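You operate a simulated robot arm through the tools that you are given. There is no shell and no other tool. Be economical: measure what you need, move in short steps, check, and stop when the job is done.

You are at the controls of a simulated two-armed robot. One attempt, no reset.

## Task
Run in the purple motor in the 0.5 ohm cradle until its seat passes its aim.
Fine: seat it before the rail switch goes on; hands clear of the rail during a run; no more runs than it needs; switch off and leave it there. Where these are worked on the way, their far stop is far enough and under half their travel is too little: rail switch.

Only the result counts: the job must be done as asked and must still hold three seconds after the hand-in. Knocking over, shifting, dropping, spilling or breaking anything else fails it.

## Robot
Two 7-joint arms with fingered hands on one trunk that stands fixed in place. Base frame: the origin is at the foot of the trunk, x ahead of it, y to its left, z up. Readings come in mm, degrees, newtons and seconds.
The left shoulder is at [59, 174, 1065], the right one opposite. With the tool pointing down near the work surface each hand reaches from about 320 to 740 mm from the base axis, measured 20 degrees to its own side. Payload 3.8 kg a hand.
The TCP of each hand is the grasp point between the finger pads, 26 mm short of the fingertips. In the tool frame z runs along the fingers and y along their closing line. Largest opening 132 mm; the body of the gripper starts 73 mm behind the TCP. The gripper is a hand of 3 fingers: y runs from the thumb to the fingers, the wrist lies at [0, 0, -224] in the tool frame.
Orientation is that of the tool frame in the base frame, as a unit quaternion [x, y, z, w]. With the fingers straight down and closing along the base's y, the tool's x points along the base's -x, its y along +y and its z along -z.

## Interface
- The arms move only by the tool drive_tool. It takes "left_moves", "right_moves" or both (then of equal length, played together; a hand with none holds still); each is text: rows parted by semicolons, each of 6 numbers parted by spaces: the shift along the base's x, y, z in units of 40 mm (1.0 is 40 mm), then the turn, a rotation vector about the base's x, y, z in units of 8 degrees (1.0 is 8 degrees). In form: x y z ax ay az; .... A call has 1 to 8 rows; each row shifts and turns the commanded pose from where the row before left it. A call with a number of a shift or a turn outside -1 to 1 is refused whole. A row lasts 0.2 s, in which the tool goes at most 50 mm and 8.6 degrees; a call with a longer step from one row to the next is refused whole. A pose out of reach is approached as far as the arm can. The call stops where the force on the tool passes 40 N (or 10 N more than at its start, if that is more) or the arm is blocked; 0.2 s more then pass. In this call time passes only in rows, and 0.2 s behind the last. The reply holds the time, the measured pose of the TCP, the force on the tool along the base axes, the opening and the grip force, in the units named above and with some noise, with the torque about the TCP (base axes, N m) and any sound that the robot's microphone picked up.
- Cameras (640 x 400 px; columns grow to the right, rows downward): "scene" is now at [185.9, -0.3, 974.3]; the picture's right is [0.02, -1.00, 0.00], its down [-0.02, -0.00, -1.00] and it looks along [1.00, 0.02, -0.02] (base axes); focal length 214 px, centre (320, 200). "left" rides on the left gripper at [-62, 3, -92] in its tool frame; the picture's right is [-0.05, -1.00, 0.00], its down [0.83, -0.04, -0.56] and it looks along [0.55, -0.03, 0.83] (tool axes); focal length 230 px, centre (320, 200). "right" rides on the right gripper at [62, 3, -92] in its tool frame; the picture's right is [-0.05, 1.00, 0.00], its down [-0.83, -0.04, -0.56] and it looks along [-0.55, -0.03, 0.83] (tool axes); focal length 230 px, centre (320, 200). There is no depth. A picture from a camera that has moved, and an enlarged one, comes with that camera's place and axes in the base frame and with its lens.
- capture(camera): a new picture of that camera. The clock stands still meanwhile.
- lift_body(by): slides the trunk up (or, below 0, down) by that many mm; the arms and the scene camera ride with it, the base frame stays. It gives what a move gives, with no picture.
- curl_fingers(finger1, finger2, thumb_bend, hand): sets how far each is bent, from 0 (flat) to 1 (curled in); at 0.3 the hand is open as for a grip, at 0.7 the pads meet at the TCP. One left out holds its place. A second passes; each finger stops where it meets its share of the squeeze, and holds until it gets a number again. It is the only way to open and close the hand. It gives what a move gives, with no picture; readings hold the bend of each and the force on the fingers (four entries, about 0 where the hand has none), thumb and palm.
- aim_head(pan, tilt): turns the head with the scene camera to pan (to the left, within 60 degrees either way) and tilt (down, from -29 to 69), counted from straight ahead of the robot. It gives what a move gives.
- zoom(camera, box): a new picture of the part [left, top, right, bottom] of that camera's present view, enlarged. The clock stands still meanwhile.
- hand_in(): hands the job in; it is judged then, once.

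Go step by step. Nothing tells you positions but the pictures and the camera data: compare them with the known pose of the tool, close in by small moves and look again before you grip or let go. The budget is 120 turns and 74 pictures, counting those below and the enlarged ones. Unless the task says otherwise, let go and move clear before handing in, and close with one line.

The tools are called as name(argument=value, ...) on one line, values as JSON. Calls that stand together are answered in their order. drive_tool: Moves the arms, as the interface text tells. Its arguments: {"type":"object","properties":{"left_moves":{"type":"string"},"right_moves":{"type":"string"}},"required":[]} The other tools are called the same way: lift_body (by) slides the trunk up or down; curl_fingers (finger1, finger2, thumb_bend, hand) moves the fingers one by one; aim_head (pan, tilt) turns the head that bears the scene camera; capture (camera) takes a picture; zoom (camera, box) takes an enlarged picture of a part of a camera's view; hand_in () hands the job in.

At the start:

```text
time: 0.0
left_tcp_pos: [464.0, 195.9, 1110.3]
left_orientation: [0.0, 1.0, 0.0, 0.0]
left_wrist_force: [0.1, 0.5, -0.2]
left_wrist_torque: [0.0, -0.02, -0.01]
left_grip_width: 131.8
left_grasp_force: 0.1
left_shape: jaw
left_bend: [0.3, 0.3, 0.3]
left_finger forces: [0.0, 0.1, 0.0, 0.0, 0.0, 0.1]
right_tcp_pos: [527.5, -300.6, 1110.2]
right_orientation: [-0.001, 1.0, 0.0, 0.0]
right_wrist_force: [0.2, 0.4, 0.5]
right_wrist_torque: [-0.03, -0.02, -0.02]
right_grip_width: 131.8
right_grasp_force: 0.1
right_shape: jaw
right_bend: [0.3, 0.3, 0.3]
right_finger forces: [0.1, 0.0, 0.0, 0.0, 0.0, 0.1]
trunk travel left (down, up): [-375.0, 107.0]
head pan, tilt: [1.2, 1.0]
```

scene: 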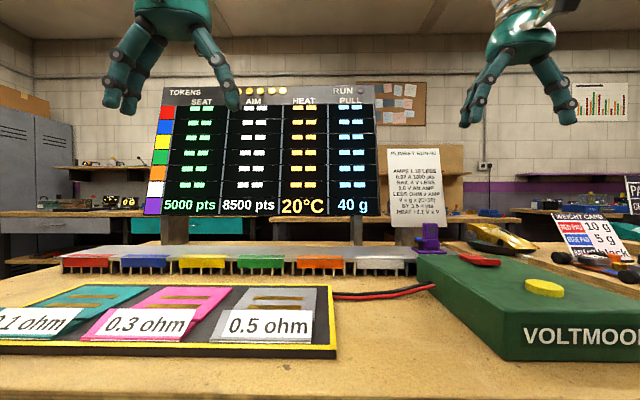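
right: 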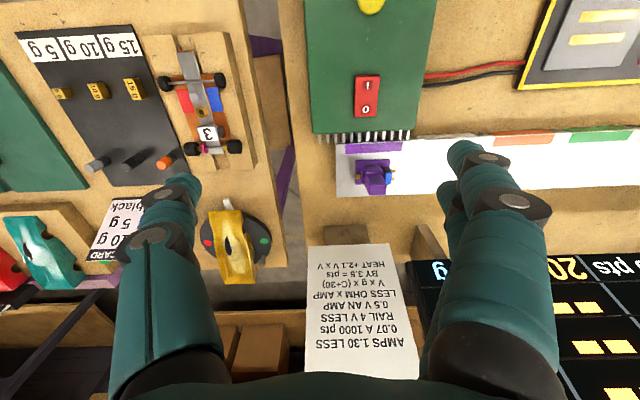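
left: 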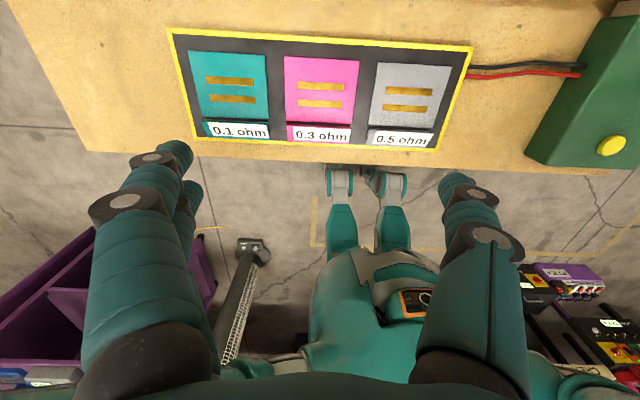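

I see a bench with three cradles (0.1, 0.3 and 0.5 ohm), a rail box with a red switch and a yellow knob or button, and a purple motor at the end of a rack. I'll read the board, the note and the motor close up.

zoom(camera="scene", box=[380, 140, 450, 235])

zoom(camera="scene", box=[140, 80, 380, 220])

aim_head(pan=-10, tilt=40)

capture(camera="scene")

zoom(camera="right", box=[290, 0, 480, 210])

```text
4.21 times, centred on (415, 188) of scene
camera zoom: at [185.9, -0.3, 974.3], right [0.02, -1.0, 0.0], down [-0.02, 0.0, -1.0], along [1.0, 0.02, -0.02], focal length 903 px, centre (-80, 253)
```

zoom: 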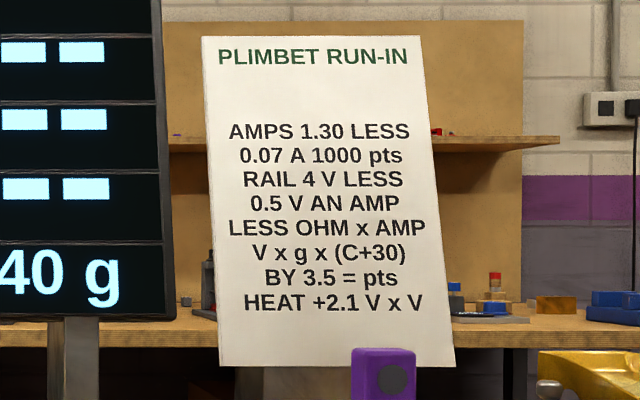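

```text
2.67 times, centred on (260, 150) of scene
camera zoom: at [185.9, -0.3, 974.3], right [0.02, -1.0, 0.0], down [-0.02, 0.0, -1.0], along [1.0, 0.02, -0.02], focal length 572 px, centre (480, 333)
```

zoom: 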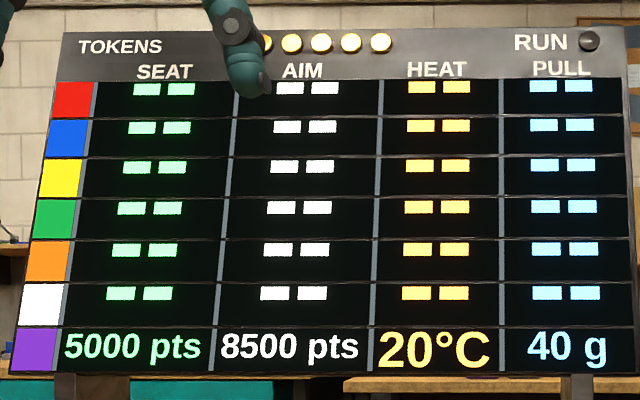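

```text
time: 1.1
left_tcp_pos: [463.9, 195.9, 1110.3]
left_orientation: [0.0, 1.0, 0.001, 0.001]
left_wrist_force: [0.6, 0.5, -0.7]
left_wrist_torque: [-0.01, -0.01, 0.02]
left_grip_width: 131.6
left_grasp_force: 0.1
left_shape: jaw
left_bend: [0.3, 0.3, 0.3]
left_finger forces: [0.0, 0.0, 0.0, 0.1, 0.0, 0.1]
right_tcp_pos: [527.7, -300.5, 1110.7]
right_orientation: [-0.001, 1.0, 0.0, 0.0]
right_wrist_force: [-0.1, -0.3, -0.7]
right_wrist_torque: [0.0, 0.0, -0.01]
right_grip_width: 131.7
right_grasp_force: 0.0
right_shape: jaw
right_bend: [0.3, 0.3, 0.3]
right_finger forces: [0.0, 0.0, 0.0, 0.1, 0.0, 0.0]
trunk travel left (down, up): [-375.0, 107.0]
head pan, tilt: [-10.0, 40.0]
```

```text
68 pictures are left
camera scene: at [179.3, -16.8, 912.3], right [-0.17, -0.98, 0.0], down [-0.63, 0.11, -0.77], along [0.76, -0.13, -0.64], focal length 214 px, centre (320, 200)
```

scene: 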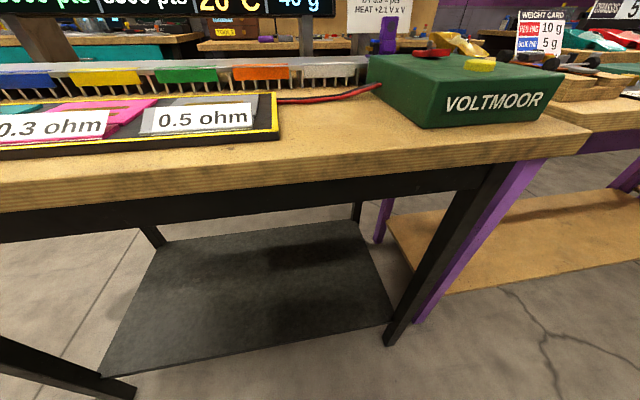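

```text
1.90 times, centred on (385, 105) of right
camera zoom: at [468.0, -298.4, 1202.8], right [0.05, 1.0, 0.0], down [0.83, -0.04, 0.56], along [0.55, -0.03, -0.83], focal length 438 px, centre (196, 381)
```

zoom: 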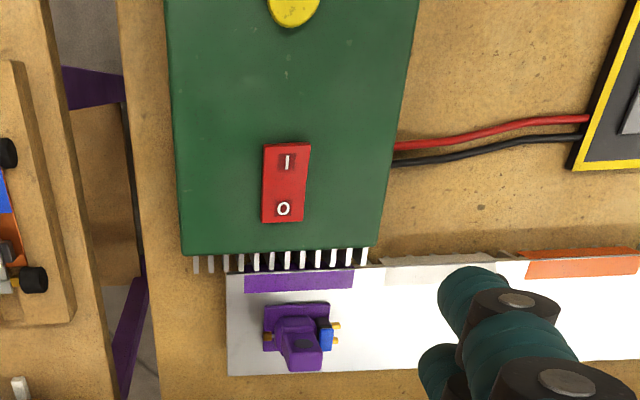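

The maths from the note gives: run 1 about +1740 pts at 20°C, taking it to about 6740; run 2, at about 39.5°C, about +2500, taking it to about 9260. So two runs are needed. The motor is near (640,-223,885) and the cradle near (470,66,835). Next I'll look closer.

aim_head(pan=-15, tilt=20)

zoom(camera="scene", box=[260, 120, 440, 240])

zoom(camera="left", box=[350, 40, 480, 160])

zoom(camera="right", box=[330, 130, 430, 210])

```text
time: 1.9
left_tcp_pos: [462.8, 195.3, 1110.9]
left_orientation: [0.0, 1.0, 0.0, 0.0]
left_wrist_force: [-0.1, -0.2, -0.1]
left_wrist_torque: [-0.02, 0.01, 0.0]
left_grip_width: 132.0
left_grasp_force: 0.1
left_shape: jaw
left_bend: [0.3, 0.3, 0.3]
left_finger forces: [0.0, 0.1, 0.0, 0.0, 0.1, 0.1]
right_tcp_pos: [526.9, -301.7, 1109.8]
right_orientation: [0.0, 1.0, 0.001, 0.0]
right_wrist_force: [0.0, -0.1, 0.6]
right_wrist_torque: [-0.01, 0.01, 0.01]
right_grip_width: 131.8
right_grasp_force: 0.0
right_shape: jaw
right_bend: [0.3, 0.3, 0.3]
right_finger forces: [0.0, 0.0, 0.0, 0.0, 0.0, 0.0]
trunk travel left (down, up): [-375.0, 107.0]
head pan, tilt: [-15.0, 20.0]
```

```text
3.33 times, centred on (350, 180) of scene
camera zoom: at [185.5, -26.2, 943.5], right [-0.26, -0.97, 0.0], down [-0.33, 0.09, -0.94], along [0.91, -0.24, -0.34], focal length 715 px, centre (220, 267)
```

zoom: 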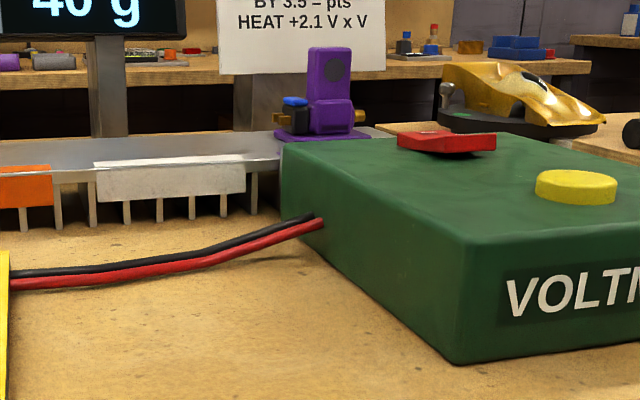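

```text
3.33 times, centred on (415, 100) of left
camera zoom: at [526.0, 197.3, 1202.1], right [0.05, -1.0, 0.0], down [-0.83, -0.04, 0.56], along [-0.55, -0.03, -0.83], focal length 767 px, centre (3, 533)
```

zoom: 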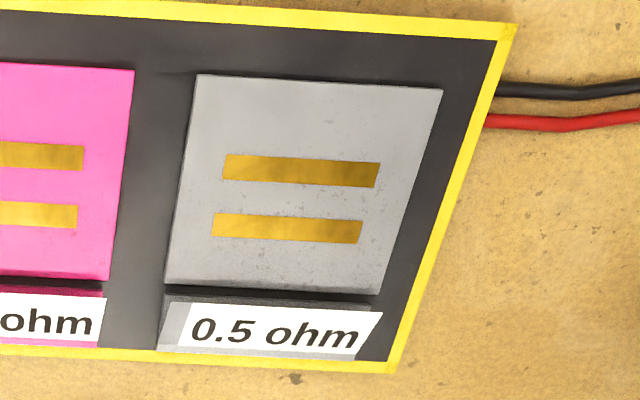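

```text
5.00 times, centred on (380, 170) of right
camera zoom: at [468.0, -298.4, 1202.8], right [0.05, 1.0, 0.0], down [0.83, -0.04, 0.56], along [0.55, -0.03, -0.83], focal length 1150 px, centre (20, 350)
```

zoom: 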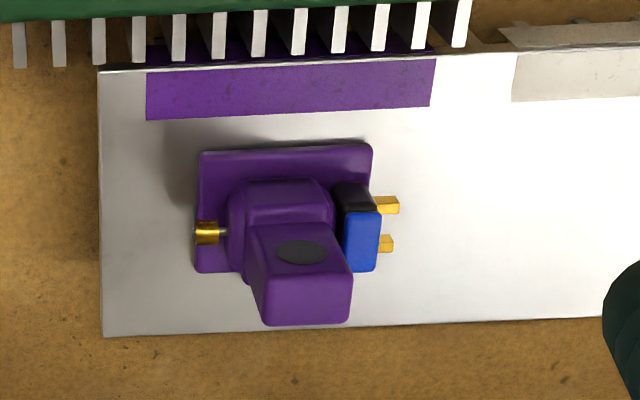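

The motor has an upright stem and tabs on its +y end, and the cradle has two brass pads. I'll bring the right hand over the motor for a closer look.

drive_tool(right_moves="0.7 0.49 -0.5 0 0 0;0.7 0.49 -0.5 0 0 0;0.7 0.49 -0.5 0 0 0;0.7 0.49 -0.5 0 0 0")

capture(camera="right")

capture(camera="scene")

```text
time: 2.9
left_tcp_pos: [465.5, 194.5, 1109.9]
left_orientation: [0.0, 1.0, 0.0, 0.0]
left_wrist_force: [-0.1, -0.3, -0.8]
left_wrist_torque: [0.01, 0.04, 0.01]
left_grip_width: 131.8
left_grasp_force: 0.2
left_shape: jaw
left_bend: [0.3, 0.3, 0.3]
left_finger forces: [0.0, 0.0, 0.0, 0.1, 0.1, 0.0]
right_tcp_pos: [639.6, -224.6, 1032.1]
right_orientation: [0.0, 1.0, 0.0, -0.001]
right_wrist_force: [-0.2, -0.4, 0.2]
right_wrist_torque: [0.05, 0.01, -0.02]
right_grip_width: 132.1
right_grasp_force: 0.0
right_shape: jaw
right_bend: [0.3, 0.3, 0.3]
right_finger forces: [0.0, 0.0, 0.0, 0.0, 0.0, 0.0]
trunk travel left (down, up): [-375.0, 107.0]
head pan, tilt: [-15.0, 20.0]
```

```text
63 pictures are left
camera right: at [580.3, -221.3, 1124.2], right [0.05, 1.0, 0.0], down [0.83, -0.04, 0.55], along [0.55, -0.03, -0.83], focal length 230 px, centre (320, 200)
```

right: 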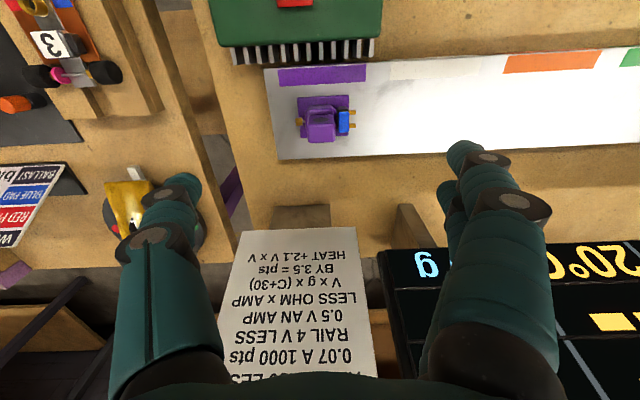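

```text
62 pictures are left
camera scene: at [185.7, -26.3, 943.5], right [-0.26, -0.97, 0.0], down [-0.33, 0.09, -0.94], along [0.91, -0.24, -0.34], focal length 214 px, centre (320, 200)
```

scene: 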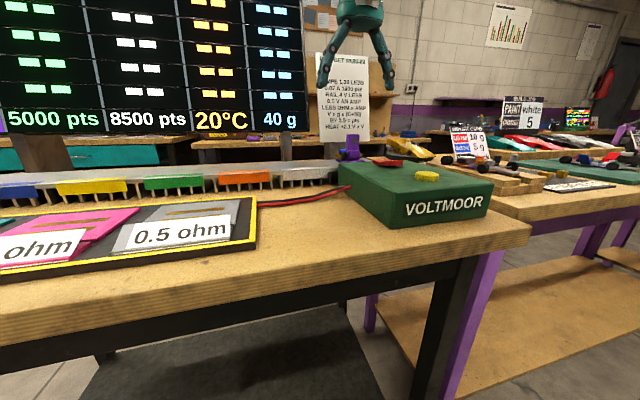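

zoom(camera="right", box=[260, 60, 400, 160])

zoom(camera="scene", box=[320, 120, 460, 220])

```text
4.00 times, centred on (330, 110) of right
camera zoom: at [580.3, -221.3, 1124.2], right [0.05, 1.0, 0.0], down [0.83, -0.04, 0.55], along [0.55, -0.03, -0.83], focal length 920 px, centre (280, 560)
```

zoom: 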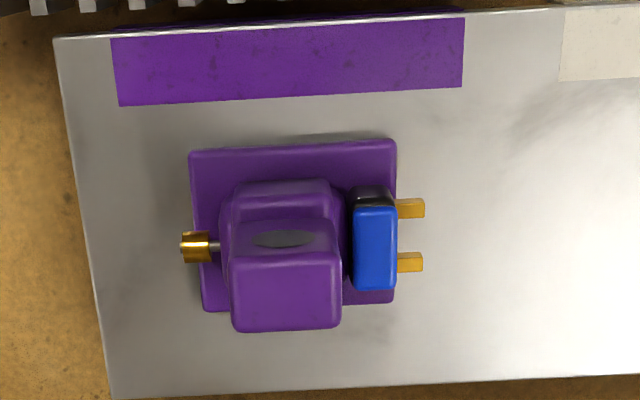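

```text
4.00 times, centred on (390, 170) of scene
camera zoom: at [185.7, -26.3, 943.5], right [-0.26, -0.97, 0.0], down [-0.33, 0.09, -0.94], along [0.91, -0.24, -0.34], focal length 858 px, centre (40, 320)
```

zoom: 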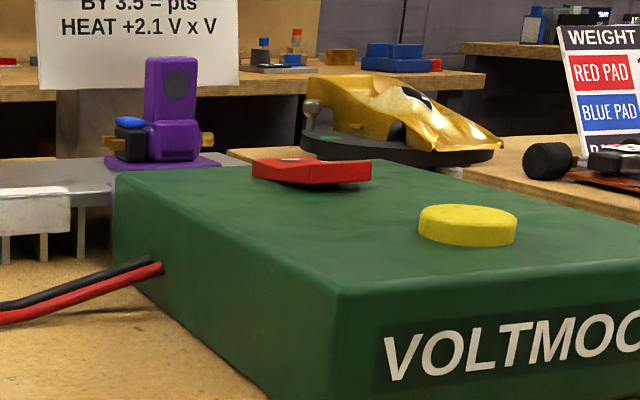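

The stem is about 22 mm square at (644,-223.5) with its top near z 920, and the blue cap beside it tops out near 885. I'll come down just above it and check alignment.

drive_tool(right_moves="0.1 0.03 -0.8 0 0 0;0 0 -0.8 0 0 0;0 0 -0.8 0 0 0")

capture(camera="right")

zoom(camera="scene", box=[280, 80, 420, 180])

```text
time: 3.7
left_tcp_pos: [463.2, 196.0, 1110.2]
left_orientation: [0.0, 1.0, 0.0, 0.001]
left_wrist_force: [0.6, 0.1, -0.7]
left_wrist_torque: [0.01, 0.02, 0.01]
left_grip_width: 132.1
left_grasp_force: 0.1
left_shape: jaw
left_bend: [0.3, 0.3, 0.3]
left_finger forces: [0.0, 0.1, 0.0, 0.0, 0.0, 0.0]
right_tcp_pos: [643.6, -221.5, 934.4]
right_orientation: [-0.001, 1.0, 0.0, 0.0]
right_wrist_force: [-0.6, -0.8, 0.4]
right_wrist_torque: [0.01, 0.0, 0.01]
right_grip_width: 131.8
right_grasp_force: 0.1
right_shape: jaw
right_bend: [0.3, 0.3, 0.3]
right_finger forces: [0.1, 0.1, 0.1, 0.1, 0.1, 0.0]
trunk travel left (down, up): [-375.0, 107.0]
head pan, tilt: [-15.0, 20.0]
```

```text
59 pictures are left
camera right: at [583.3, -218.5, 1026.8], right [0.05, 1.0, 0.0], down [0.83, -0.04, 0.55], along [0.55, -0.03, -0.83], focal length 230 px, centre (320, 200)
```

right: 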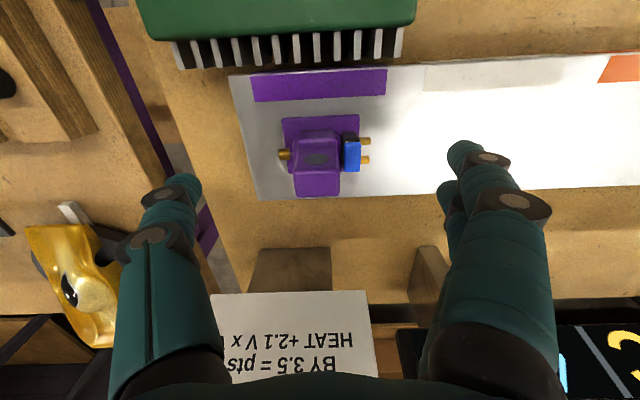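

```text
4.00 times, centred on (350, 130) of scene
camera zoom: at [185.8, -26.2, 943.5], right [-0.26, -0.97, 0.0], down [-0.33, 0.09, -0.94], along [0.91, -0.24, -0.34], focal length 858 px, centre (200, 480)
```

zoom: 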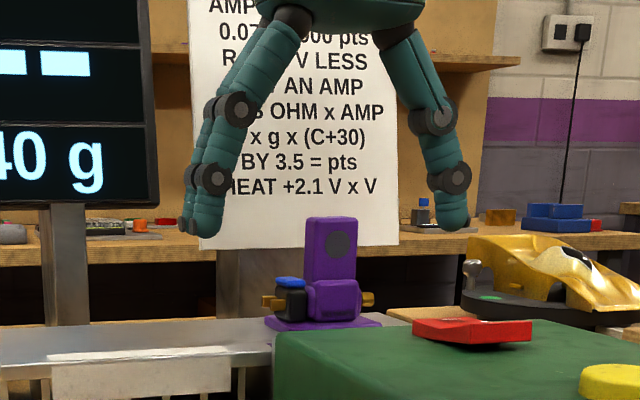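

Fingertips are near z 908 and the stem is centred between them. I'll lower 20 mm and close.

drive_tool(right_moves="0 -0.04 -0.5 0 0 0")

curl_fingers(hand="right", finger1=0.58, finger2=0.58, thumb_bend=0.58)

zoom(camera="scene", box=[280, 80, 420, 180])

zoom(camera="right", box=[220, 80, 440, 240])

```text
time: 4.1
left_tcp_pos: [463.5, 194.6, 1111.3]
left_orientation: [-0.001, 1.0, 0.0, 0.0]
left_wrist_force: [0.4, 0.6, -0.6]
left_wrist_torque: [-0.01, 0.03, -0.01]
left_grip_width: 132.0
left_grasp_force: 0.0
left_shape: jaw
left_bend: [0.3, 0.3, 0.3]
left_finger forces: [0.0, 0.0, 0.1, 0.0, 0.0, 0.0]
right_tcp_pos: [644.0, -223.6, 916.5]
right_orientation: [-0.002, 1.0, 0.0, 0.001]
right_wrist_force: [0.1, -0.4, -0.7]
right_wrist_torque: [0.0, 0.0, -0.01]
right_grip_width: 131.8
right_grasp_force: 0.0
right_shape: jaw
right_bend: [0.3, 0.3, 0.3]
right_finger forces: [0.0, 0.1, 0.0, 0.0, 0.0, 0.1]
trunk travel left (down, up): [-375.0, 107.0]
head pan, tilt: [-15.0, 20.0]
```

```text
time: 5.1
left_tcp_pos: [463.5, 195.2, 1112.6]
left_orientation: [0.0, 1.0, 0.0, 0.0]
left_wrist_force: [-0.4, 0.3, 0.3]
left_wrist_torque: [0.02, 0.02, -0.01]
left_grip_width: 131.8
left_grasp_force: 0.1
left_shape: jaw
left_bend: [0.3, 0.3, 0.3]
left_finger forces: [0.0, 0.1, 0.0, 0.1, 0.0, 0.0]
right_tcp_pos: [643.9, -221.8, 916.0]
right_orientation: [-0.001, 1.0, 0.0, 0.0]
right_wrist_force: [0.3, 0.1, -0.7]
right_wrist_torque: [0.02, -0.01, -0.04]
right_grip_width: 45.2
right_grasp_force: 0.1
right_shape: fingers
right_bend: [0.57, 0.57, 0.57]
right_finger forces: [0.0, 0.0, 0.0, 0.0, 0.1, 0.0]
trunk travel left (down, up): [-375.0, 107.0]
head pan, tilt: [-15.0, 20.0]
```

```text
4.00 times, centred on (350, 130) of scene
camera zoom: at [185.4, -26.2, 943.6], right [-0.26, -0.97, 0.0], down [-0.33, 0.09, -0.94], along [0.91, -0.24, -0.34], focal length 858 px, centre (200, 480)
```

zoom: 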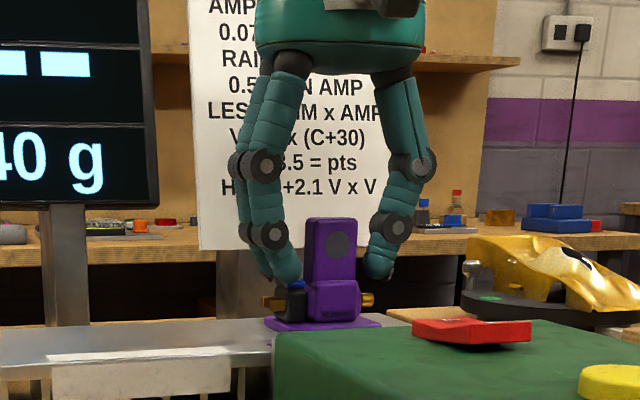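

```text
2.50 times, centred on (330, 160) of right
camera zoom: at [583.7, -219.7, 1007.6], right [0.05, 1.0, 0.0], down [0.83, -0.04, 0.56], along [0.55, -0.03, -0.83], focal length 575 px, centre (295, 300)
```

zoom: 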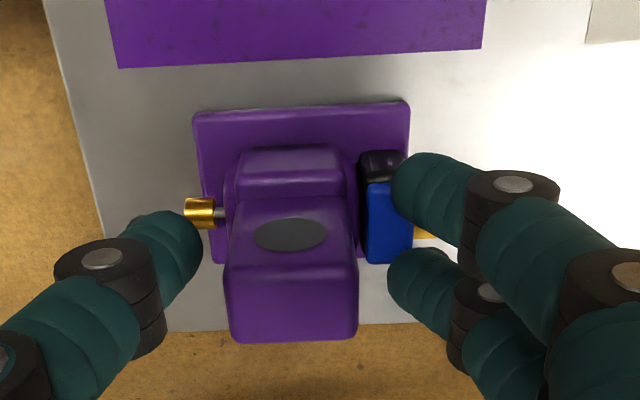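

Tips are level with the blue cap, so I'll raise 8 mm and then close onto the stem.

drive_tool(right_moves="0 -0.03 0.2 0 0 0")

curl_fingers(hand="right", finger1=0.7, finger2=0.7, thumb_bend=0.7)

zoom(camera="scene", box=[280, 80, 420, 180])

zoom(camera="right", box=[220, 80, 440, 240])

```text
time: 5.5
left_tcp_pos: [462.5, 194.9, 1110.6]
left_orientation: [0.0, 1.0, 0.0, 0.0]
left_wrist_force: [0.4, 0.1, 0.3]
left_wrist_torque: [0.02, 0.0, -0.01]
left_grip_width: 132.0
left_grasp_force: 0.1
left_shape: jaw
left_bend: [0.3, 0.3, 0.3]
left_finger forces: [0.0, 0.0, 0.0, 0.0, 0.0, 0.1]
right_tcp_pos: [643.8, -223.2, 923.0]
right_orientation: [0.0, 1.0, 0.0, 0.0]
right_wrist_force: [-0.2, -0.4, 0.0]
right_wrist_torque: [-0.03, 0.0, 0.0]
right_grip_width: 45.3
right_grasp_force: 0.0
right_shape: fingers
right_bend: [0.57, 0.57, 0.57]
right_finger forces: [0.0, 0.1, 0.1, 0.0, 0.1, 0.0]
trunk travel left (down, up): [-375.0, 107.0]
head pan, tilt: [-15.0, 20.0]
```

```text
time: 6.5
left_tcp_pos: [463.8, 195.4, 1111.0]
left_orientation: [0.0, 1.0, 0.001, -0.001]
left_wrist_force: [-0.6, 0.7, -0.3]
left_wrist_torque: [0.04, -0.02, 0.0]
left_grip_width: 132.0
left_grasp_force: 0.2
left_shape: jaw
left_bend: [0.3, 0.3, 0.3]
left_finger forces: [0.1, 0.1, 0.0, 0.1, 0.0, 0.1]
right_tcp_pos: [644.5, -223.8, 923.3]
right_orientation: [0.0, 1.0, 0.0, 0.0]
right_wrist_force: [0.4, 0.0, 0.1]
right_wrist_torque: [0.01, 0.05, 0.02]
right_grip_width: 24.6
right_grasp_force: 9.6
right_shape: fingers
right_bend: [0.64, 0.64, 0.66]
right_finger forces: [4.5, 4.9, 0.1, 0.0, 9.4, 0.0]
trunk travel left (down, up): [-375.0, 107.0]
head pan, tilt: [-15.0, 20.0]
```

```text
4.00 times, centred on (350, 130) of scene
camera zoom: at [185.5, -26.2, 943.6], right [-0.26, -0.97, 0.0], down [-0.33, 0.09, -0.94], along [0.91, -0.24, -0.34], focal length 858 px, centre (200, 480)
```

zoom: 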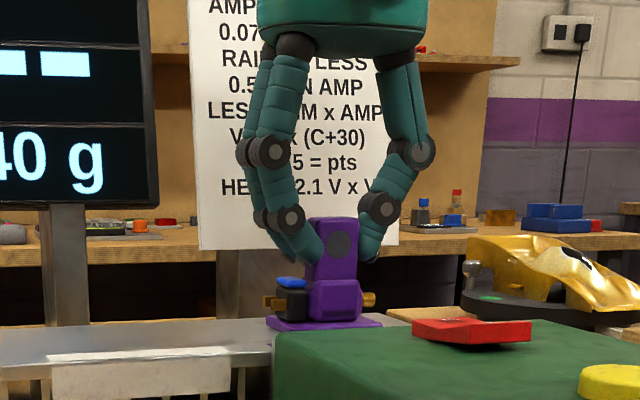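

```text
2.50 times, centred on (330, 160) of right
camera zoom: at [584.5, -221.0, 1015.3], right [0.05, 1.0, 0.0], down [0.83, -0.04, 0.56], along [0.55, -0.03, -0.83], focal length 575 px, centre (295, 300)
```

zoom: 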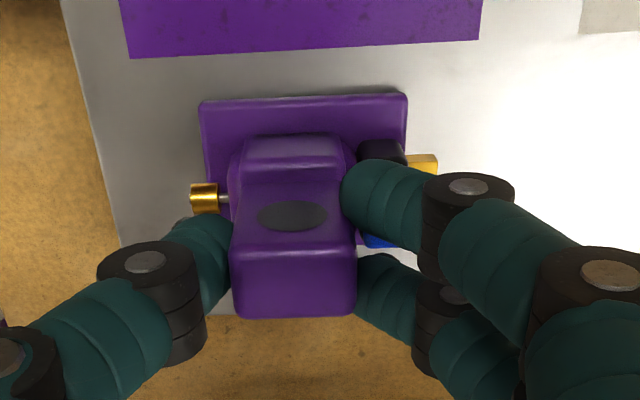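

Gripped at about 9.6 N. I'll lift straight up and move the left arm out of the way.

drive_tool(right_moves="0 0 0.4 0 0 0;0 0 0.6 0 0 0;0 0 0.6 0 0 0;0 0 0.4 0 0 0", left_moves="0 0.9 0 0 0 0;0 1 0 0 0 0;0 1 0 0 0 0;0 1 0 0 0 0")

capture(camera="right")

```text
time: 7.5
left_tcp_pos: [464.4, 352.0, 1110.2]
left_orientation: [0.0, 1.0, 0.0, 0.0]
left_wrist_force: [-0.2, 0.3, 0.7]
left_wrist_torque: [0.01, -0.02, 0.01]
left_grip_width: 132.1
left_grasp_force: 0.0
left_shape: jaw
left_bend: [0.3, 0.3, 0.3]
left_finger forces: [0.1, 0.0, 0.0, 0.0, 0.0, 0.1]
right_tcp_pos: [645.8, -225.0, 1002.8]
right_orientation: [-0.001, 1.0, 0.0, 0.0]
right_wrist_force: [-0.1, 0.1, -0.6]
right_wrist_torque: [-0.01, 0.03, -0.03]
right_grip_width: 24.6
right_grasp_force: 9.3
right_shape: fingers
right_bend: [0.64, 0.64, 0.66]
right_finger forces: [4.5, 4.9, 0.0, 0.0, 9.4, 0.1]
trunk travel left (down, up): [-375.0, 107.0]
head pan, tilt: [-15.0, 20.0]
```

```text
53 pictures are left
camera right: at [584.6, -221.9, 1094.8], right [0.05, 1.0, 0.0], down [0.83, -0.04, 0.56], along [0.55, -0.03, -0.83], focal length 230 px, centre (320, 200)
```

right: 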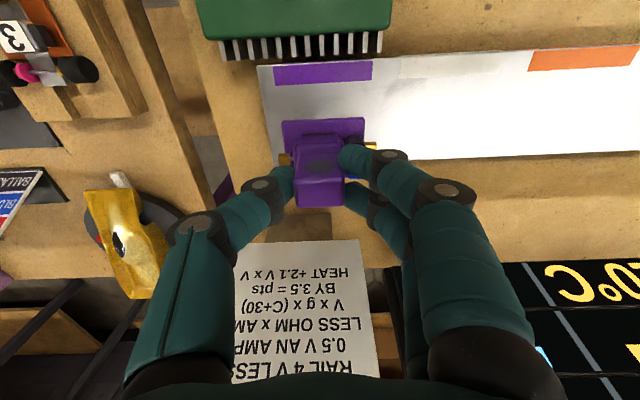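

Motor is held well and level. Moving across to above the 0.5 ohm cradle.

drive_tool(right_moves="-0.55 0.91 0 0 0 0;-0.55 0.91 0 0 0 0;-0.55 0.91 0 0 0 0;-0.55 0.91 0 0 0 0;-0.55 0.91 0 0 0 0;-0.55 0.91 0 0 0 0;-0.55 0.91 0 0 0 0;-0.55 0.91 0 0 0 0")

aim_head(pan=10, tilt=25)

capture(camera="right")

capture(camera="scene")

capture(camera="left")

```text
time: 9.3
left_tcp_pos: [465.7, 351.8, 1109.3]
left_orientation: [0.0, 1.0, 0.0, 0.0]
left_wrist_force: [0.0, 0.3, -0.7]
left_wrist_torque: [-0.01, -0.01, -0.03]
left_grip_width: 132.1
left_grasp_force: 0.0
left_shape: jaw
left_bend: [0.3, 0.3, 0.3]
left_finger forces: [0.1, 0.0, 0.0, 0.1, 0.0, 0.0]
right_tcp_pos: [517.9, 58.4, 1025.0]
right_orientation: [0.0, 1.0, 0.0, -0.001]
right_wrist_force: [-0.2, -0.1, -1.4]
right_wrist_torque: [-0.05, -0.03, 0.04]
right_grip_width: 23.8
right_grasp_force: 9.4
right_shape: fingers
right_bend: [0.64, 0.64, 0.66]
right_finger forces: [3.8, 5.0, 0.0, 0.0, 9.0, 0.1]
right hand out of reach, approached as far as the arm can: row 4, 6, 7, 8
trunk travel left (down, up): [-375.0, 107.0]
head pan, tilt: [-15.0, 20.0]
```

```text
time: 10.2
left_tcp_pos: [463.7, 351.2, 1110.3]
left_orientation: [-0.001, 1.0, 0.0, 0.0]
left_wrist_force: [0.2, 0.8, 0.5]
left_wrist_torque: [0.03, 0.01, 0.02]
left_grip_width: 131.9
left_grasp_force: 0.1
left_shape: jaw
left_bend: [0.3, 0.3, 0.3]
left_finger forces: [0.0, 0.1, 0.0, 0.1, 0.1, 0.0]
right_tcp_pos: [519.1, 57.7, 1026.4]
right_orientation: [-0.001, 1.0, 0.0, 0.0]
right_wrist_force: [0.4, 0.6, 0.4]
right_wrist_torque: [0.0, 0.0, 0.0]
right_grip_width: 23.6
right_grasp_force: 9.1
right_shape: fingers
right_bend: [0.64, 0.64, 0.66]
right_finger forces: [3.8, 5.0, 0.0, 0.1, 9.0, 0.0]
trunk travel left (down, up): [-375.0, 107.0]
head pan, tilt: [10.0, 25.0]
```

```text
52 pictures are left
camera right: at [458.7, 60.1, 1117.3], right [0.05, 1.0, 0.0], down [0.83, -0.04, 0.55], along [0.55, -0.03, -0.83], focal length 230 px, centre (320, 200)
```

right: 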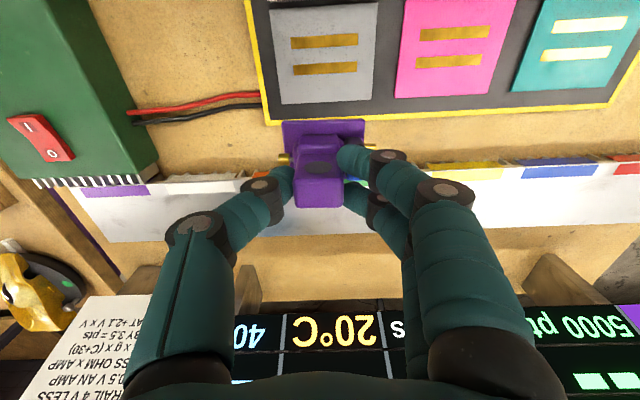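

```text
51 pictures are left
camera scene: at [186.4, 13.8, 935.5], right [0.17, -0.98, 0.0], down [-0.42, -0.07, -0.91], along [0.89, 0.16, -0.42], focal length 214 px, centre (320, 200)
```

scene: 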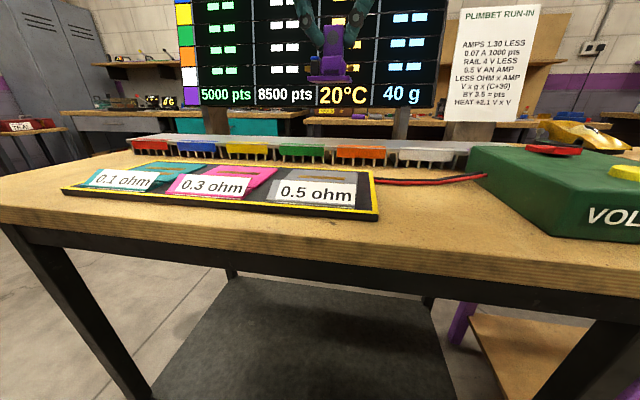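

```text
50 pictures are left
camera left: at [526.3, 353.8, 1201.3], right [0.05, -1.0, 0.0], down [-0.83, -0.04, 0.56], along [-0.55, -0.03, -0.83], focal length 230 px, centre (320, 200)
```

left: 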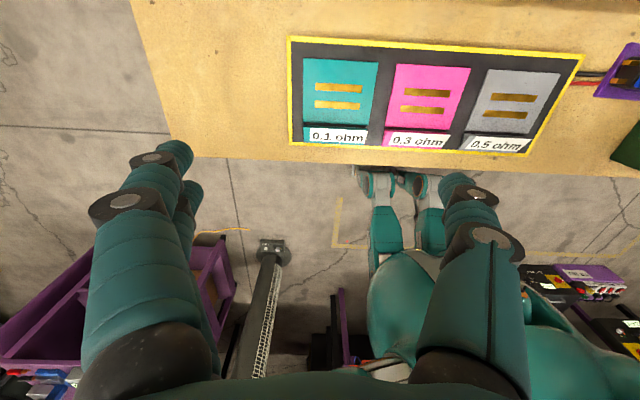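

The seat centre works out to about (468,63,835) from both views. The right arm balked at the high pose, so I'll try going back and down in small steps.

drive_tool(right_moves="-0.3 0 -0.6 0 0 0;-0.3 0 -0.6 0 0 0")

```text
time: 10.8
left_tcp_pos: [463.3, 352.1, 1110.5]
left_orientation: [-0.001, 1.0, 0.0, 0.0]
left_wrist_force: [-0.7, -0.7, 0.5]
left_wrist_torque: [-0.05, -0.01, 0.01]
left_grip_width: 131.9
left_grasp_force: 0.1
left_shape: jaw
left_bend: [0.3, 0.3, 0.3]
left_finger forces: [0.0, 0.0, 0.0, 0.0, 0.1, 0.0]
right_tcp_pos: [520.6, 47.6, 1021.1]
right_orientation: [-0.001, 1.0, 0.0, -0.001]
right_wrist_force: [0.1, -0.1, -1.1]
right_wrist_torque: [0.02, -0.01, 0.01]
right_grip_width: 23.8
right_grasp_force: 9.4
right_shape: fingers
right_bend: [0.64, 0.64, 0.66]
right_finger forces: [3.9, 5.1, 0.0, 0.1, 9.0, 0.0]
right hand out of reach, approached as far as the arm can: row 1, 2
trunk travel left (down, up): [-375.0, 107.0]
head pan, tilt: [10.0, 25.0]
```

It's blocked in this configuration. I'll raise the trunk so the arm can reach down more freely.

lift_body(by=100)

drive_tool(right_moves="-0.3 0 -0.6 0 0 0;-0.3 0 -0.6 0 0 0")

```text
time: 12.1
left_tcp_pos: [465.3, 351.4, 1209.8]
left_orientation: [0.0, 1.0, 0.0, -0.001]
left_wrist_force: [0.6, 0.0, 0.3]
left_wrist_torque: [0.02, 0.03, -0.01]
left_grip_width: 131.8
left_grasp_force: 0.0
left_shape: jaw
left_bend: [0.3, 0.3, 0.3]
left_finger forces: [0.0, 0.0, 0.1, 0.0, 0.0, 0.0]
right_tcp_pos: [519.8, 47.7, 1120.9]
right_orientation: [-0.001, 1.0, 0.0, -0.001]
right_wrist_force: [0.3, -0.1, -1.3]
right_wrist_torque: [0.03, -0.02, 0.03]
right_grip_width: 23.8
right_grasp_force: 8.6
right_shape: fingers
right_bend: [0.64, 0.64, 0.66]
right_finger forces: [3.7, 5.0, 0.0, 0.1, 8.9, 0.0]
trunk travel left (down, up): [-475.0, 7.0]
head pan, tilt: [10.0, 25.0]
```

```text
time: 12.7
left_tcp_pos: [463.7, 351.1, 1210.0]
left_orientation: [0.0, 1.0, 0.0, -0.001]
left_wrist_force: [0.0, -0.8, -0.1]
left_wrist_torque: [0.03, 0.03, 0.01]
left_grip_width: 131.9
left_grasp_force: 0.1
left_shape: jaw
left_bend: [0.3, 0.3, 0.3]
left_finger forces: [0.0, 0.0, 0.0, 0.0, 0.0, 0.0]
right_tcp_pos: [513.6, 45.4, 1078.2]
right_orientation: [0.0, 1.0, 0.001, -0.003]
right_wrist_force: [0.8, -1.0, -1.2]
right_wrist_torque: [-0.02, 0.01, -0.02]
right_grip_width: 23.5
right_grasp_force: 8.8
right_shape: fingers
right_bend: [0.64, 0.64, 0.66]
right_finger forces: [3.7, 5.0, 0.0, 0.0, 9.0, 0.1]
right hand out of reach, approached as far as the arm can: row 2
trunk travel left (down, up): [-475.0, 7.0]
head pan, tilt: [10.0, 25.0]
```

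drive_tool(right_moves="0 0 -0.6 0 0 0;0 0 -0.6 0 0 0;0 0 -0.6 0 0 0;-0.3 0.1 -0.5 0 0 0")

```text
time: 13.7
left_tcp_pos: [463.8, 350.9, 1210.7]
left_orientation: [0.0, 1.0, 0.0, 0.0]
left_wrist_force: [-0.3, -0.2, -0.8]
left_wrist_torque: [0.0, 0.0, 0.03]
left_grip_width: 131.9
left_grasp_force: 0.1
left_shape: jaw
left_bend: [0.3, 0.3, 0.3]
left_finger forces: [0.1, 0.0, 0.1, 0.0, 0.0, 0.0]
right_tcp_pos: [539.7, 48.0, 995.9]
right_orientation: [-0.001, 1.0, 0.0, -0.002]
right_wrist_force: [0.1, 0.2, -1.1]
right_wrist_torque: [-0.02, -0.05, -0.03]
right_grip_width: 24.1
right_grasp_force: 8.8
right_shape: fingers
right_bend: [0.65, 0.64, 0.66]
right_finger forces: [3.6, 5.0, 0.0, 0.1, 8.9, 0.0]
right hand out of reach, approached as far as the arm can: row 1, 2, 3, 4
trunk travel left (down, up): [-475.0, 7.0]
head pan, tilt: [10.0, 25.0]
```

The right arm can't get across cleanly. I'll set the motor back down on the rack nearer the middle, around (640,-40), and let the left arm take it to the cradle.

drive_tool(right_moves="0.63 -0.55 0 0 0 0;0.63 -0.55 0 0 0 0;0.63 -0.55 0 0 0 0;0.63 -0.55 0 0 0 0")

```text
time: 14.7
left_tcp_pos: [462.2, 351.3, 1210.4]
left_orientation: [0.0, 1.0, 0.001, 0.0]
left_wrist_force: [0.0, 0.6, 0.2]
left_wrist_torque: [0.01, -0.03, -0.01]
left_grip_width: 131.9
left_grasp_force: 0.0
left_shape: jaw
left_bend: [0.3, 0.3, 0.3]
left_finger forces: [0.0, 0.0, 0.0, 0.1, 0.1, 0.0]
right_tcp_pos: [624.2, -47.1, 994.3]
right_orientation: [0.001, 1.0, 0.0, -0.001]
right_wrist_force: [0.1, 0.0, -0.7]
right_wrist_torque: [0.01, 0.01, 0.02]
right_grip_width: 23.5
right_grasp_force: 8.5
right_shape: fingers
right_bend: [0.65, 0.64, 0.66]
right_finger forces: [3.4, 5.0, 0.0, 0.0, 8.8, 0.1]
right hand out of reach, approached as far as the arm can: row 4
trunk travel left (down, up): [-475.0, 7.0]
head pan, tilt: [10.0, 25.0]
```

capture(camera="right")

aim_head(pan=-5, tilt=25)

capture(camera="scene")

```text
49 pictures are left
camera right: at [564.2, -44.6, 1085.6], right [0.05, 1.0, 0.0], down [0.83, -0.04, 0.55], along [0.55, -0.03, -0.83], focal length 230 px, centre (320, 200)
```

right: 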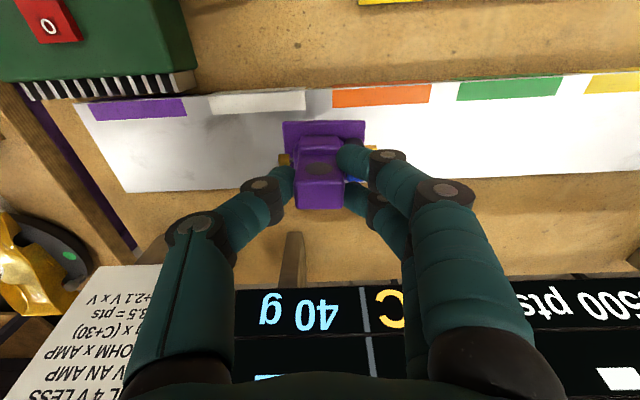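

```text
time: 15.5
left_tcp_pos: [463.1, 351.3, 1210.4]
left_orientation: [0.0, 1.0, 0.0, 0.0]
left_wrist_force: [-1.0, -0.4, -0.6]
left_wrist_torque: [-0.02, 0.0, 0.01]
left_grip_width: 131.9
left_grasp_force: 0.1
left_shape: jaw
left_bend: [0.3, 0.3, 0.3]
left_finger forces: [0.0, 0.0, 0.0, 0.0, 0.0, 0.1]
right_tcp_pos: [625.1, -46.0, 993.6]
right_orientation: [-0.002, 1.0, 0.0, 0.001]
right_wrist_force: [0.0, 0.4, -1.7]
right_wrist_torque: [-0.01, 0.02, -0.02]
right_grip_width: 23.7
right_grasp_force: 8.6
right_shape: fingers
right_bend: [0.65, 0.64, 0.66]
right_finger forces: [3.6, 4.9, 0.1, 0.0, 8.8, 0.0]
trunk travel left (down, up): [-475.0, 7.0]
head pan, tilt: [-5.0, 25.0]
```

```text
48 pictures are left
camera scene: at [200.7, -10.2, 1067.0], right [-0.09, -1.0, 0.0], down [-0.42, 0.04, -0.91], along [0.9, -0.08, -0.42], focal length 214 px, centre (320, 200)
```

scene: 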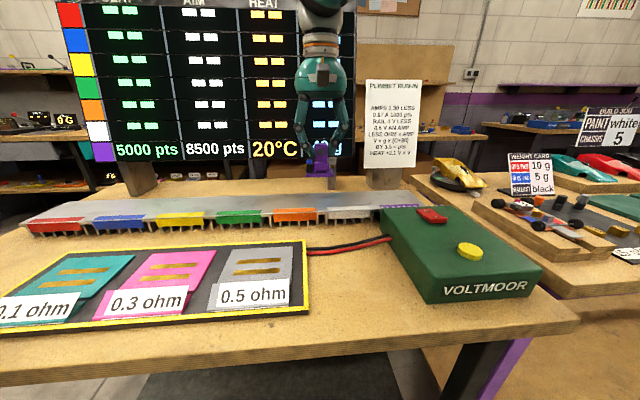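

Rack spans x 594–683 here. I'll lower with a slight forward shift.

drive_tool(right_moves="0.1 0 -0.5 0 0 0;0.1 0 -0.5 0 0 0;0.1 0 -0.5 0 0 0")

```text
time: 16.3
left_tcp_pos: [464.0, 350.7, 1211.3]
left_orientation: [0.0, 1.0, 0.0, 0.0]
left_wrist_force: [-0.7, -0.1, 0.4]
left_wrist_torque: [0.04, 0.01, -0.01]
left_grip_width: 132.1
left_grasp_force: 0.0
left_shape: jaw
left_bend: [0.3, 0.3, 0.3]
left_finger forces: [0.0, 0.2, 0.0, 0.0, 0.0, 0.0]
right_tcp_pos: [625.2, -51.9, 932.4]
right_orientation: [-0.001, 1.0, 0.0, -0.001]
right_wrist_force: [0.4, -0.3, -1.3]
right_wrist_torque: [0.0, 0.01, 0.01]
right_grip_width: 23.5
right_grasp_force: 8.3
right_shape: fingers
right_bend: [0.65, 0.64, 0.66]
right_finger forces: [3.4, 4.8, 0.1, 0.1, 8.8, 0.0]
right hand out of reach, approached as far as the arm can: row 1, 2, 3
trunk travel left (down, up): [-475.0, 7.0]
head pan, tilt: [-5.0, 25.0]
```

drive_tool(right_moves="0 0 -0.12 0 0 0;0 0 -0.1 0 0 0")

zoom(camera="scene", box=[270, 130, 410, 230])

```text
time: 16.9
left_tcp_pos: [463.4, 352.0, 1210.0]
left_orientation: [-0.001, 1.0, 0.0, 0.001]
left_wrist_force: [-0.2, -0.6, -1.0]
left_wrist_torque: [0.01, -0.01, -0.01]
left_grip_width: 132.0
left_grasp_force: 0.0
left_shape: jaw
left_bend: [0.3, 0.3, 0.3]
left_finger forces: [0.0, 0.1, 0.0, 0.0, 0.0, 0.0]
right_tcp_pos: [624.9, -51.3, 924.6]
right_orientation: [0.0, 1.0, 0.001, 0.0]
right_wrist_force: [0.8, 0.9, -1.3]
right_wrist_torque: [-0.02, 0.02, 0.03]
right_grip_width: 23.7
right_grasp_force: 8.6
right_shape: fingers
right_bend: [0.65, 0.64, 0.66]
right_finger forces: [3.4, 4.8, 0.1, 0.0, 8.7, 0.1]
trunk travel left (down, up): [-475.0, 7.0]
head pan, tilt: [-5.0, 25.0]
```

```text
4.00 times, centred on (340, 180) of scene
camera zoom: at [200.7, -10.0, 1067.0], right [-0.09, -1.0, 0.0], down [-0.42, 0.04, -0.91], along [0.9, -0.08, -0.42], focal length 858 px, centre (240, 280)
```

zoom: 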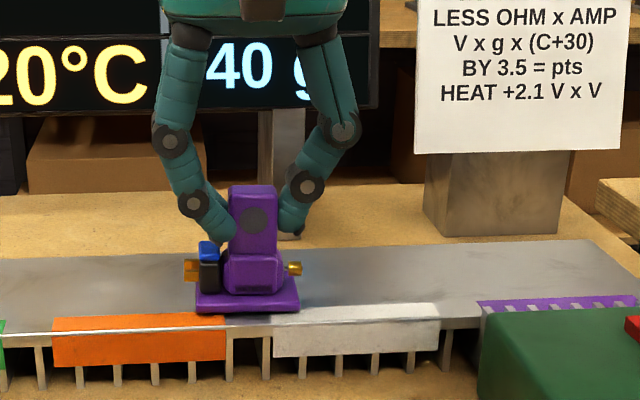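

Almost down. Easing the last couple of mm.

drive_tool(right_moves="0 0 -0.05 0 0 0;0 0 -0.03 0 0 0")

```text
time: 17.5
left_tcp_pos: [462.9, 351.6, 1211.3]
left_orientation: [0.0, 1.0, 0.001, 0.0]
left_wrist_force: [0.4, -0.1, 0.7]
left_wrist_torque: [-0.01, -0.01, -0.02]
left_grip_width: 131.7
left_grasp_force: 0.1
left_shape: jaw
left_bend: [0.3, 0.3, 0.3]
left_finger forces: [0.0, 0.0, 0.0, 0.0, 0.0, 0.0]
right_tcp_pos: [624.5, -51.9, 922.1]
right_orientation: [0.0, 1.0, 0.0, 0.001]
right_wrist_force: [0.0, 0.5, 2.8]
right_wrist_torque: [-0.04, -0.02, -0.02]
right_grip_width: 23.6
right_grasp_force: 9.2
right_shape: fingers
right_bend: [0.65, 0.64, 0.66]
right_finger forces: [3.6, 5.2, 0.0, 0.0, 9.5, 0.1]
trunk travel left (down, up): [-475.0, 7.0]
head pan, tilt: [-5.0, 25.0]
```

Contact is felt (+2.8 N). Releasing, rising, and backing the right hand off to its own side.

curl_fingers(hand="right", finger1=0.5, finger2=0.5, thumb_bend=0.5)

drive_tool(right_moves="0 0 0.8 0 0 0;0 0 0.8 0 0 0;0 0 0.8 0 0 0;0 -0.8 0.5 0 0 0;0 -1 0 0 0 0;0 -1 0 0 0 0;0 -1 0 0 0 0;0 -1 0 0 0 0")

zoom(camera="scene", box=[200, 100, 500, 300])

```text
time: 18.5
left_tcp_pos: [463.8, 352.3, 1211.0]
left_orientation: [-0.001, 1.0, 0.0, 0.001]
left_wrist_force: [0.2, 0.0, -0.6]
left_wrist_torque: [0.0, -0.05, 0.01]
left_grip_width: 131.9
left_grasp_force: 0.0
left_shape: jaw
left_bend: [0.3, 0.3, 0.3]
left_finger forces: [0.0, 0.1, 0.0, 0.0, 0.1, 0.0]
right_tcp_pos: [623.5, -51.6, 920.6]
right_orientation: [0.0, 1.0, 0.0, 0.0]
right_wrist_force: [0.4, 1.1, 0.0]
right_wrist_torque: [-0.03, 0.02, 0.0]
right_grip_width: 66.8
right_grasp_force: 0.0
right_shape: fingers
right_bend: [0.5, 0.5, 0.5]
right_finger forces: [0.1, 0.0, 0.1, 0.1, 0.1, 0.1]
trunk travel left (down, up): [-475.0, 7.0]
head pan, tilt: [-5.0, 25.0]
```

```text
time: 20.3
left_tcp_pos: [463.1, 349.3, 1210.3]
left_orientation: [0.0, 1.0, 0.0, 0.001]
left_wrist_force: [0.1, 0.5, -0.1]
left_wrist_torque: [0.01, 0.01, -0.01]
left_grip_width: 132.3
left_grasp_force: 0.1
left_shape: jaw
left_bend: [0.3, 0.3, 0.3]
left_finger forces: [0.1, 0.0, 0.0, 0.1, 0.0, 0.0]
right_tcp_pos: [624.8, -245.6, 1037.3]
right_orientation: [-0.001, 1.0, 0.001, -0.001]
right_wrist_force: [0.7, 0.1, -0.3]
right_wrist_torque: [0.07, 0.01, 0.01]
right_grip_width: 67.3
right_grasp_force: 0.0
right_shape: fingers
right_bend: [0.5, 0.5, 0.5]
right_finger forces: [0.1, 0.1, 0.0, 0.0, 0.0, 0.0]
trunk travel left (down, up): [-475.0, 7.0]
head pan, tilt: [-5.0, 25.0]
```

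```text
2.00 times, centred on (350, 200) of scene
camera zoom: at [200.7, -10.8, 1067.0], right [-0.09, -1.0, 0.0], down [-0.42, 0.04, -0.91], along [0.9, -0.08, -0.42], focal length 429 px, centre (260, 200)
```

zoom: 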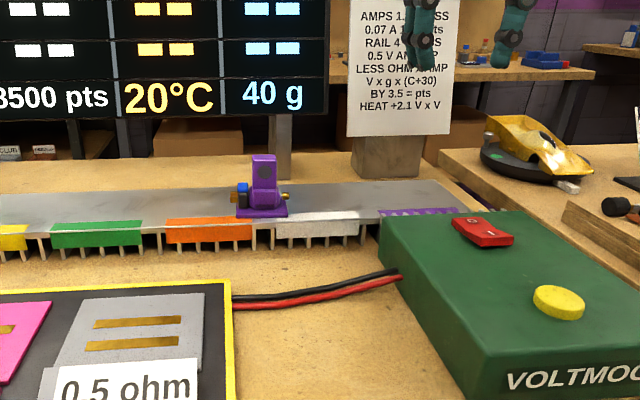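

The motor stands upright at (624,-51). Bringing the left hand over it.

drive_tool(left_moves="0.4 -0.97 -0.2 0 0 0;0.4 -0.97 -0.2 0 0 0;0.4 -0.97 -0.2 0 0 0;0.4 -0.97 -0.2 0 0 0;0.4 -0.97 -0.2 0 0 0;0.4 -0.97 -0.2 0 0 0;0.4 -0.97 -0.2 0 0 0;0.4 -0.97 -0.2 0 0 0", right_moves="0 -0.2 0 0 0 0;0 -0.3 0 0 0 0;0 -0.3 0 0 0 0;0 -0.3 0 0 0 0;0 -0.3 0 0 0 0;0 -0.3 0 0 0 0;0 -0.3 0 0 0 0;0 0 0 0 0 0")

```text
time: 22.1
left_tcp_pos: [590.4, 36.7, 1146.6]
left_orientation: [0.002, 1.0, 0.001, 0.001]
left_wrist_force: [0.3, 0.2, 0.3]
left_wrist_torque: [0.01, 0.02, 0.01]
left_grip_width: 132.0
left_grasp_force: 0.0
left_shape: jaw
left_bend: [0.3, 0.3, 0.3]
left_finger forces: [0.0, 0.0, 0.0, 0.1, 0.0, 0.1]
right_tcp_pos: [625.0, -324.8, 1035.9]
right_orientation: [-0.001, 1.0, 0.0, -0.001]
right_wrist_force: [-0.4, 0.5, 0.5]
right_wrist_torque: [0.01, -0.03, 0.02]
right_grip_width: 67.3
right_grasp_force: 0.0
right_shape: fingers
right_bend: [0.5, 0.5, 0.5]
right_finger forces: [0.0, 0.0, 0.0, 0.1, 0.1, 0.1]
trunk travel left (down, up): [-475.0, 7.0]
head pan, tilt: [-5.0, 25.0]
```

drive_tool(left_moves="0.2 -0.55 -0.9 0 0 0;0.2 -0.55 -0.9 0 0 0;0.2 -0.55 -0.9 0 0 0;0.2 -0.55 -0.6 0 0 0")

zoom(camera="scene", box=[200, 100, 410, 240])

capture(camera="left")

```text
time: 23.1
left_tcp_pos: [596.5, -19.8, 1037.6]
left_orientation: [0.0, 1.0, 0.0, 0.0]
left_wrist_force: [-0.5, -0.7, 0.7]
left_wrist_torque: [-0.03, -0.02, 0.01]
left_grip_width: 131.9
left_grasp_force: 0.2
left_shape: jaw
left_bend: [0.3, 0.3, 0.3]
left_finger forces: [0.0, 0.1, 0.1, 0.0, 0.1, 0.0]
left hand out of reach, approached as far as the arm can: row 2, 3, 4
right_tcp_pos: [625.6, -323.0, 1037.3]
right_orientation: [0.0, 1.0, -0.001, 0.0]
right_wrist_force: [-0.5, -0.3, 0.8]
right_wrist_torque: [-0.01, -0.02, 0.01]
right_grip_width: 67.5
right_grasp_force: 0.1
right_shape: fingers
right_bend: [0.5, 0.5, 0.5]
right_finger forces: [0.0, 0.0, 0.1, 0.0, 0.1, 0.1]
trunk travel left (down, up): [-475.0, 7.0]
head pan, tilt: [-5.0, 25.0]
```

```text
2.86 times, centred on (305, 170) of scene
camera zoom: at [200.7, -9.9, 1067.0], right [-0.09, -1.0, 0.0], down [-0.42, 0.04, -0.91], along [0.9, -0.08, -0.42], focal length 613 px, centre (363, 286)
```

zoom: 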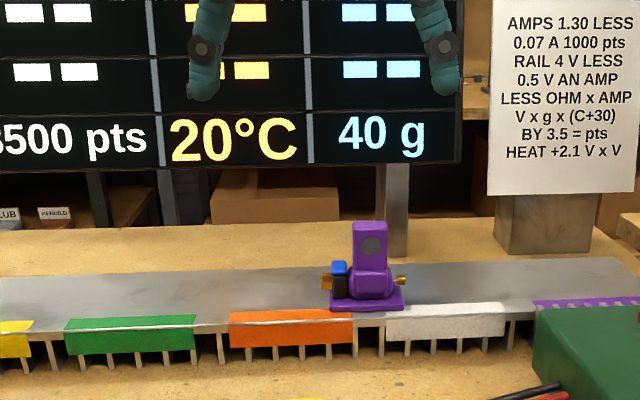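

```text
44 pictures are left
camera left: at [658.5, -17.7, 1129.7], right [0.05, -1.0, 0.0], down [-0.83, -0.04, 0.55], along [-0.55, -0.03, -0.83], focal length 230 px, centre (320, 200)
```

left: 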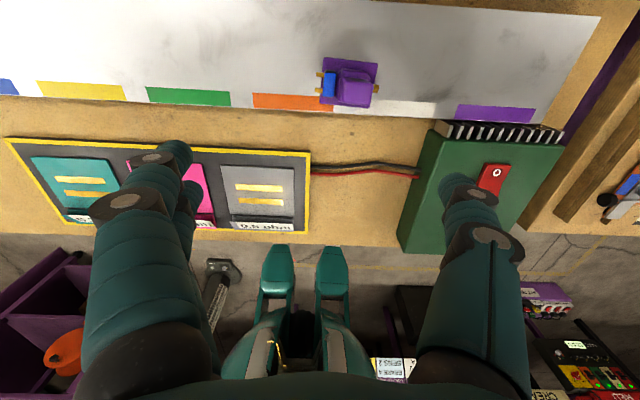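

Left is near its limit at this height. I'll test whether lower down is more reachable.

drive_tool(left_moves="0 0 -0.5 0 0 0;0.3 -0.4 -0.2 0 0 0;0.3 -0.4 0 0 0 0")

```text
time: 23.9
left_tcp_pos: [591.1, -32.9, 1010.6]
left_orientation: [0.0, 1.0, 0.0, 0.0]
left_wrist_force: [-0.6, 0.0, 0.4]
left_wrist_torque: [0.0, -0.01, -0.02]
left_grip_width: 131.9
left_grasp_force: 0.0
left_shape: jaw
left_bend: [0.3, 0.3, 0.3]
left_finger forces: [0.0, 0.1, 0.0, 0.0, 0.0, 0.1]
left hand out of reach, approached as far as the arm can: row 2, 3
right_tcp_pos: [623.6, -323.2, 1037.2]
right_orientation: [0.0, 1.0, -0.001, 0.0]
right_wrist_force: [0.7, 0.0, -0.4]
right_wrist_torque: [0.01, -0.03, 0.0]
right_grip_width: 67.2
right_grasp_force: 0.1
right_shape: fingers
right_bend: [0.5, 0.5, 0.5]
right_finger forces: [0.0, 0.0, 0.0, 0.0, 0.1, 0.0]
trunk travel left (down, up): [-475.0, 7.0]
head pan, tilt: [-5.0, 25.0]
```

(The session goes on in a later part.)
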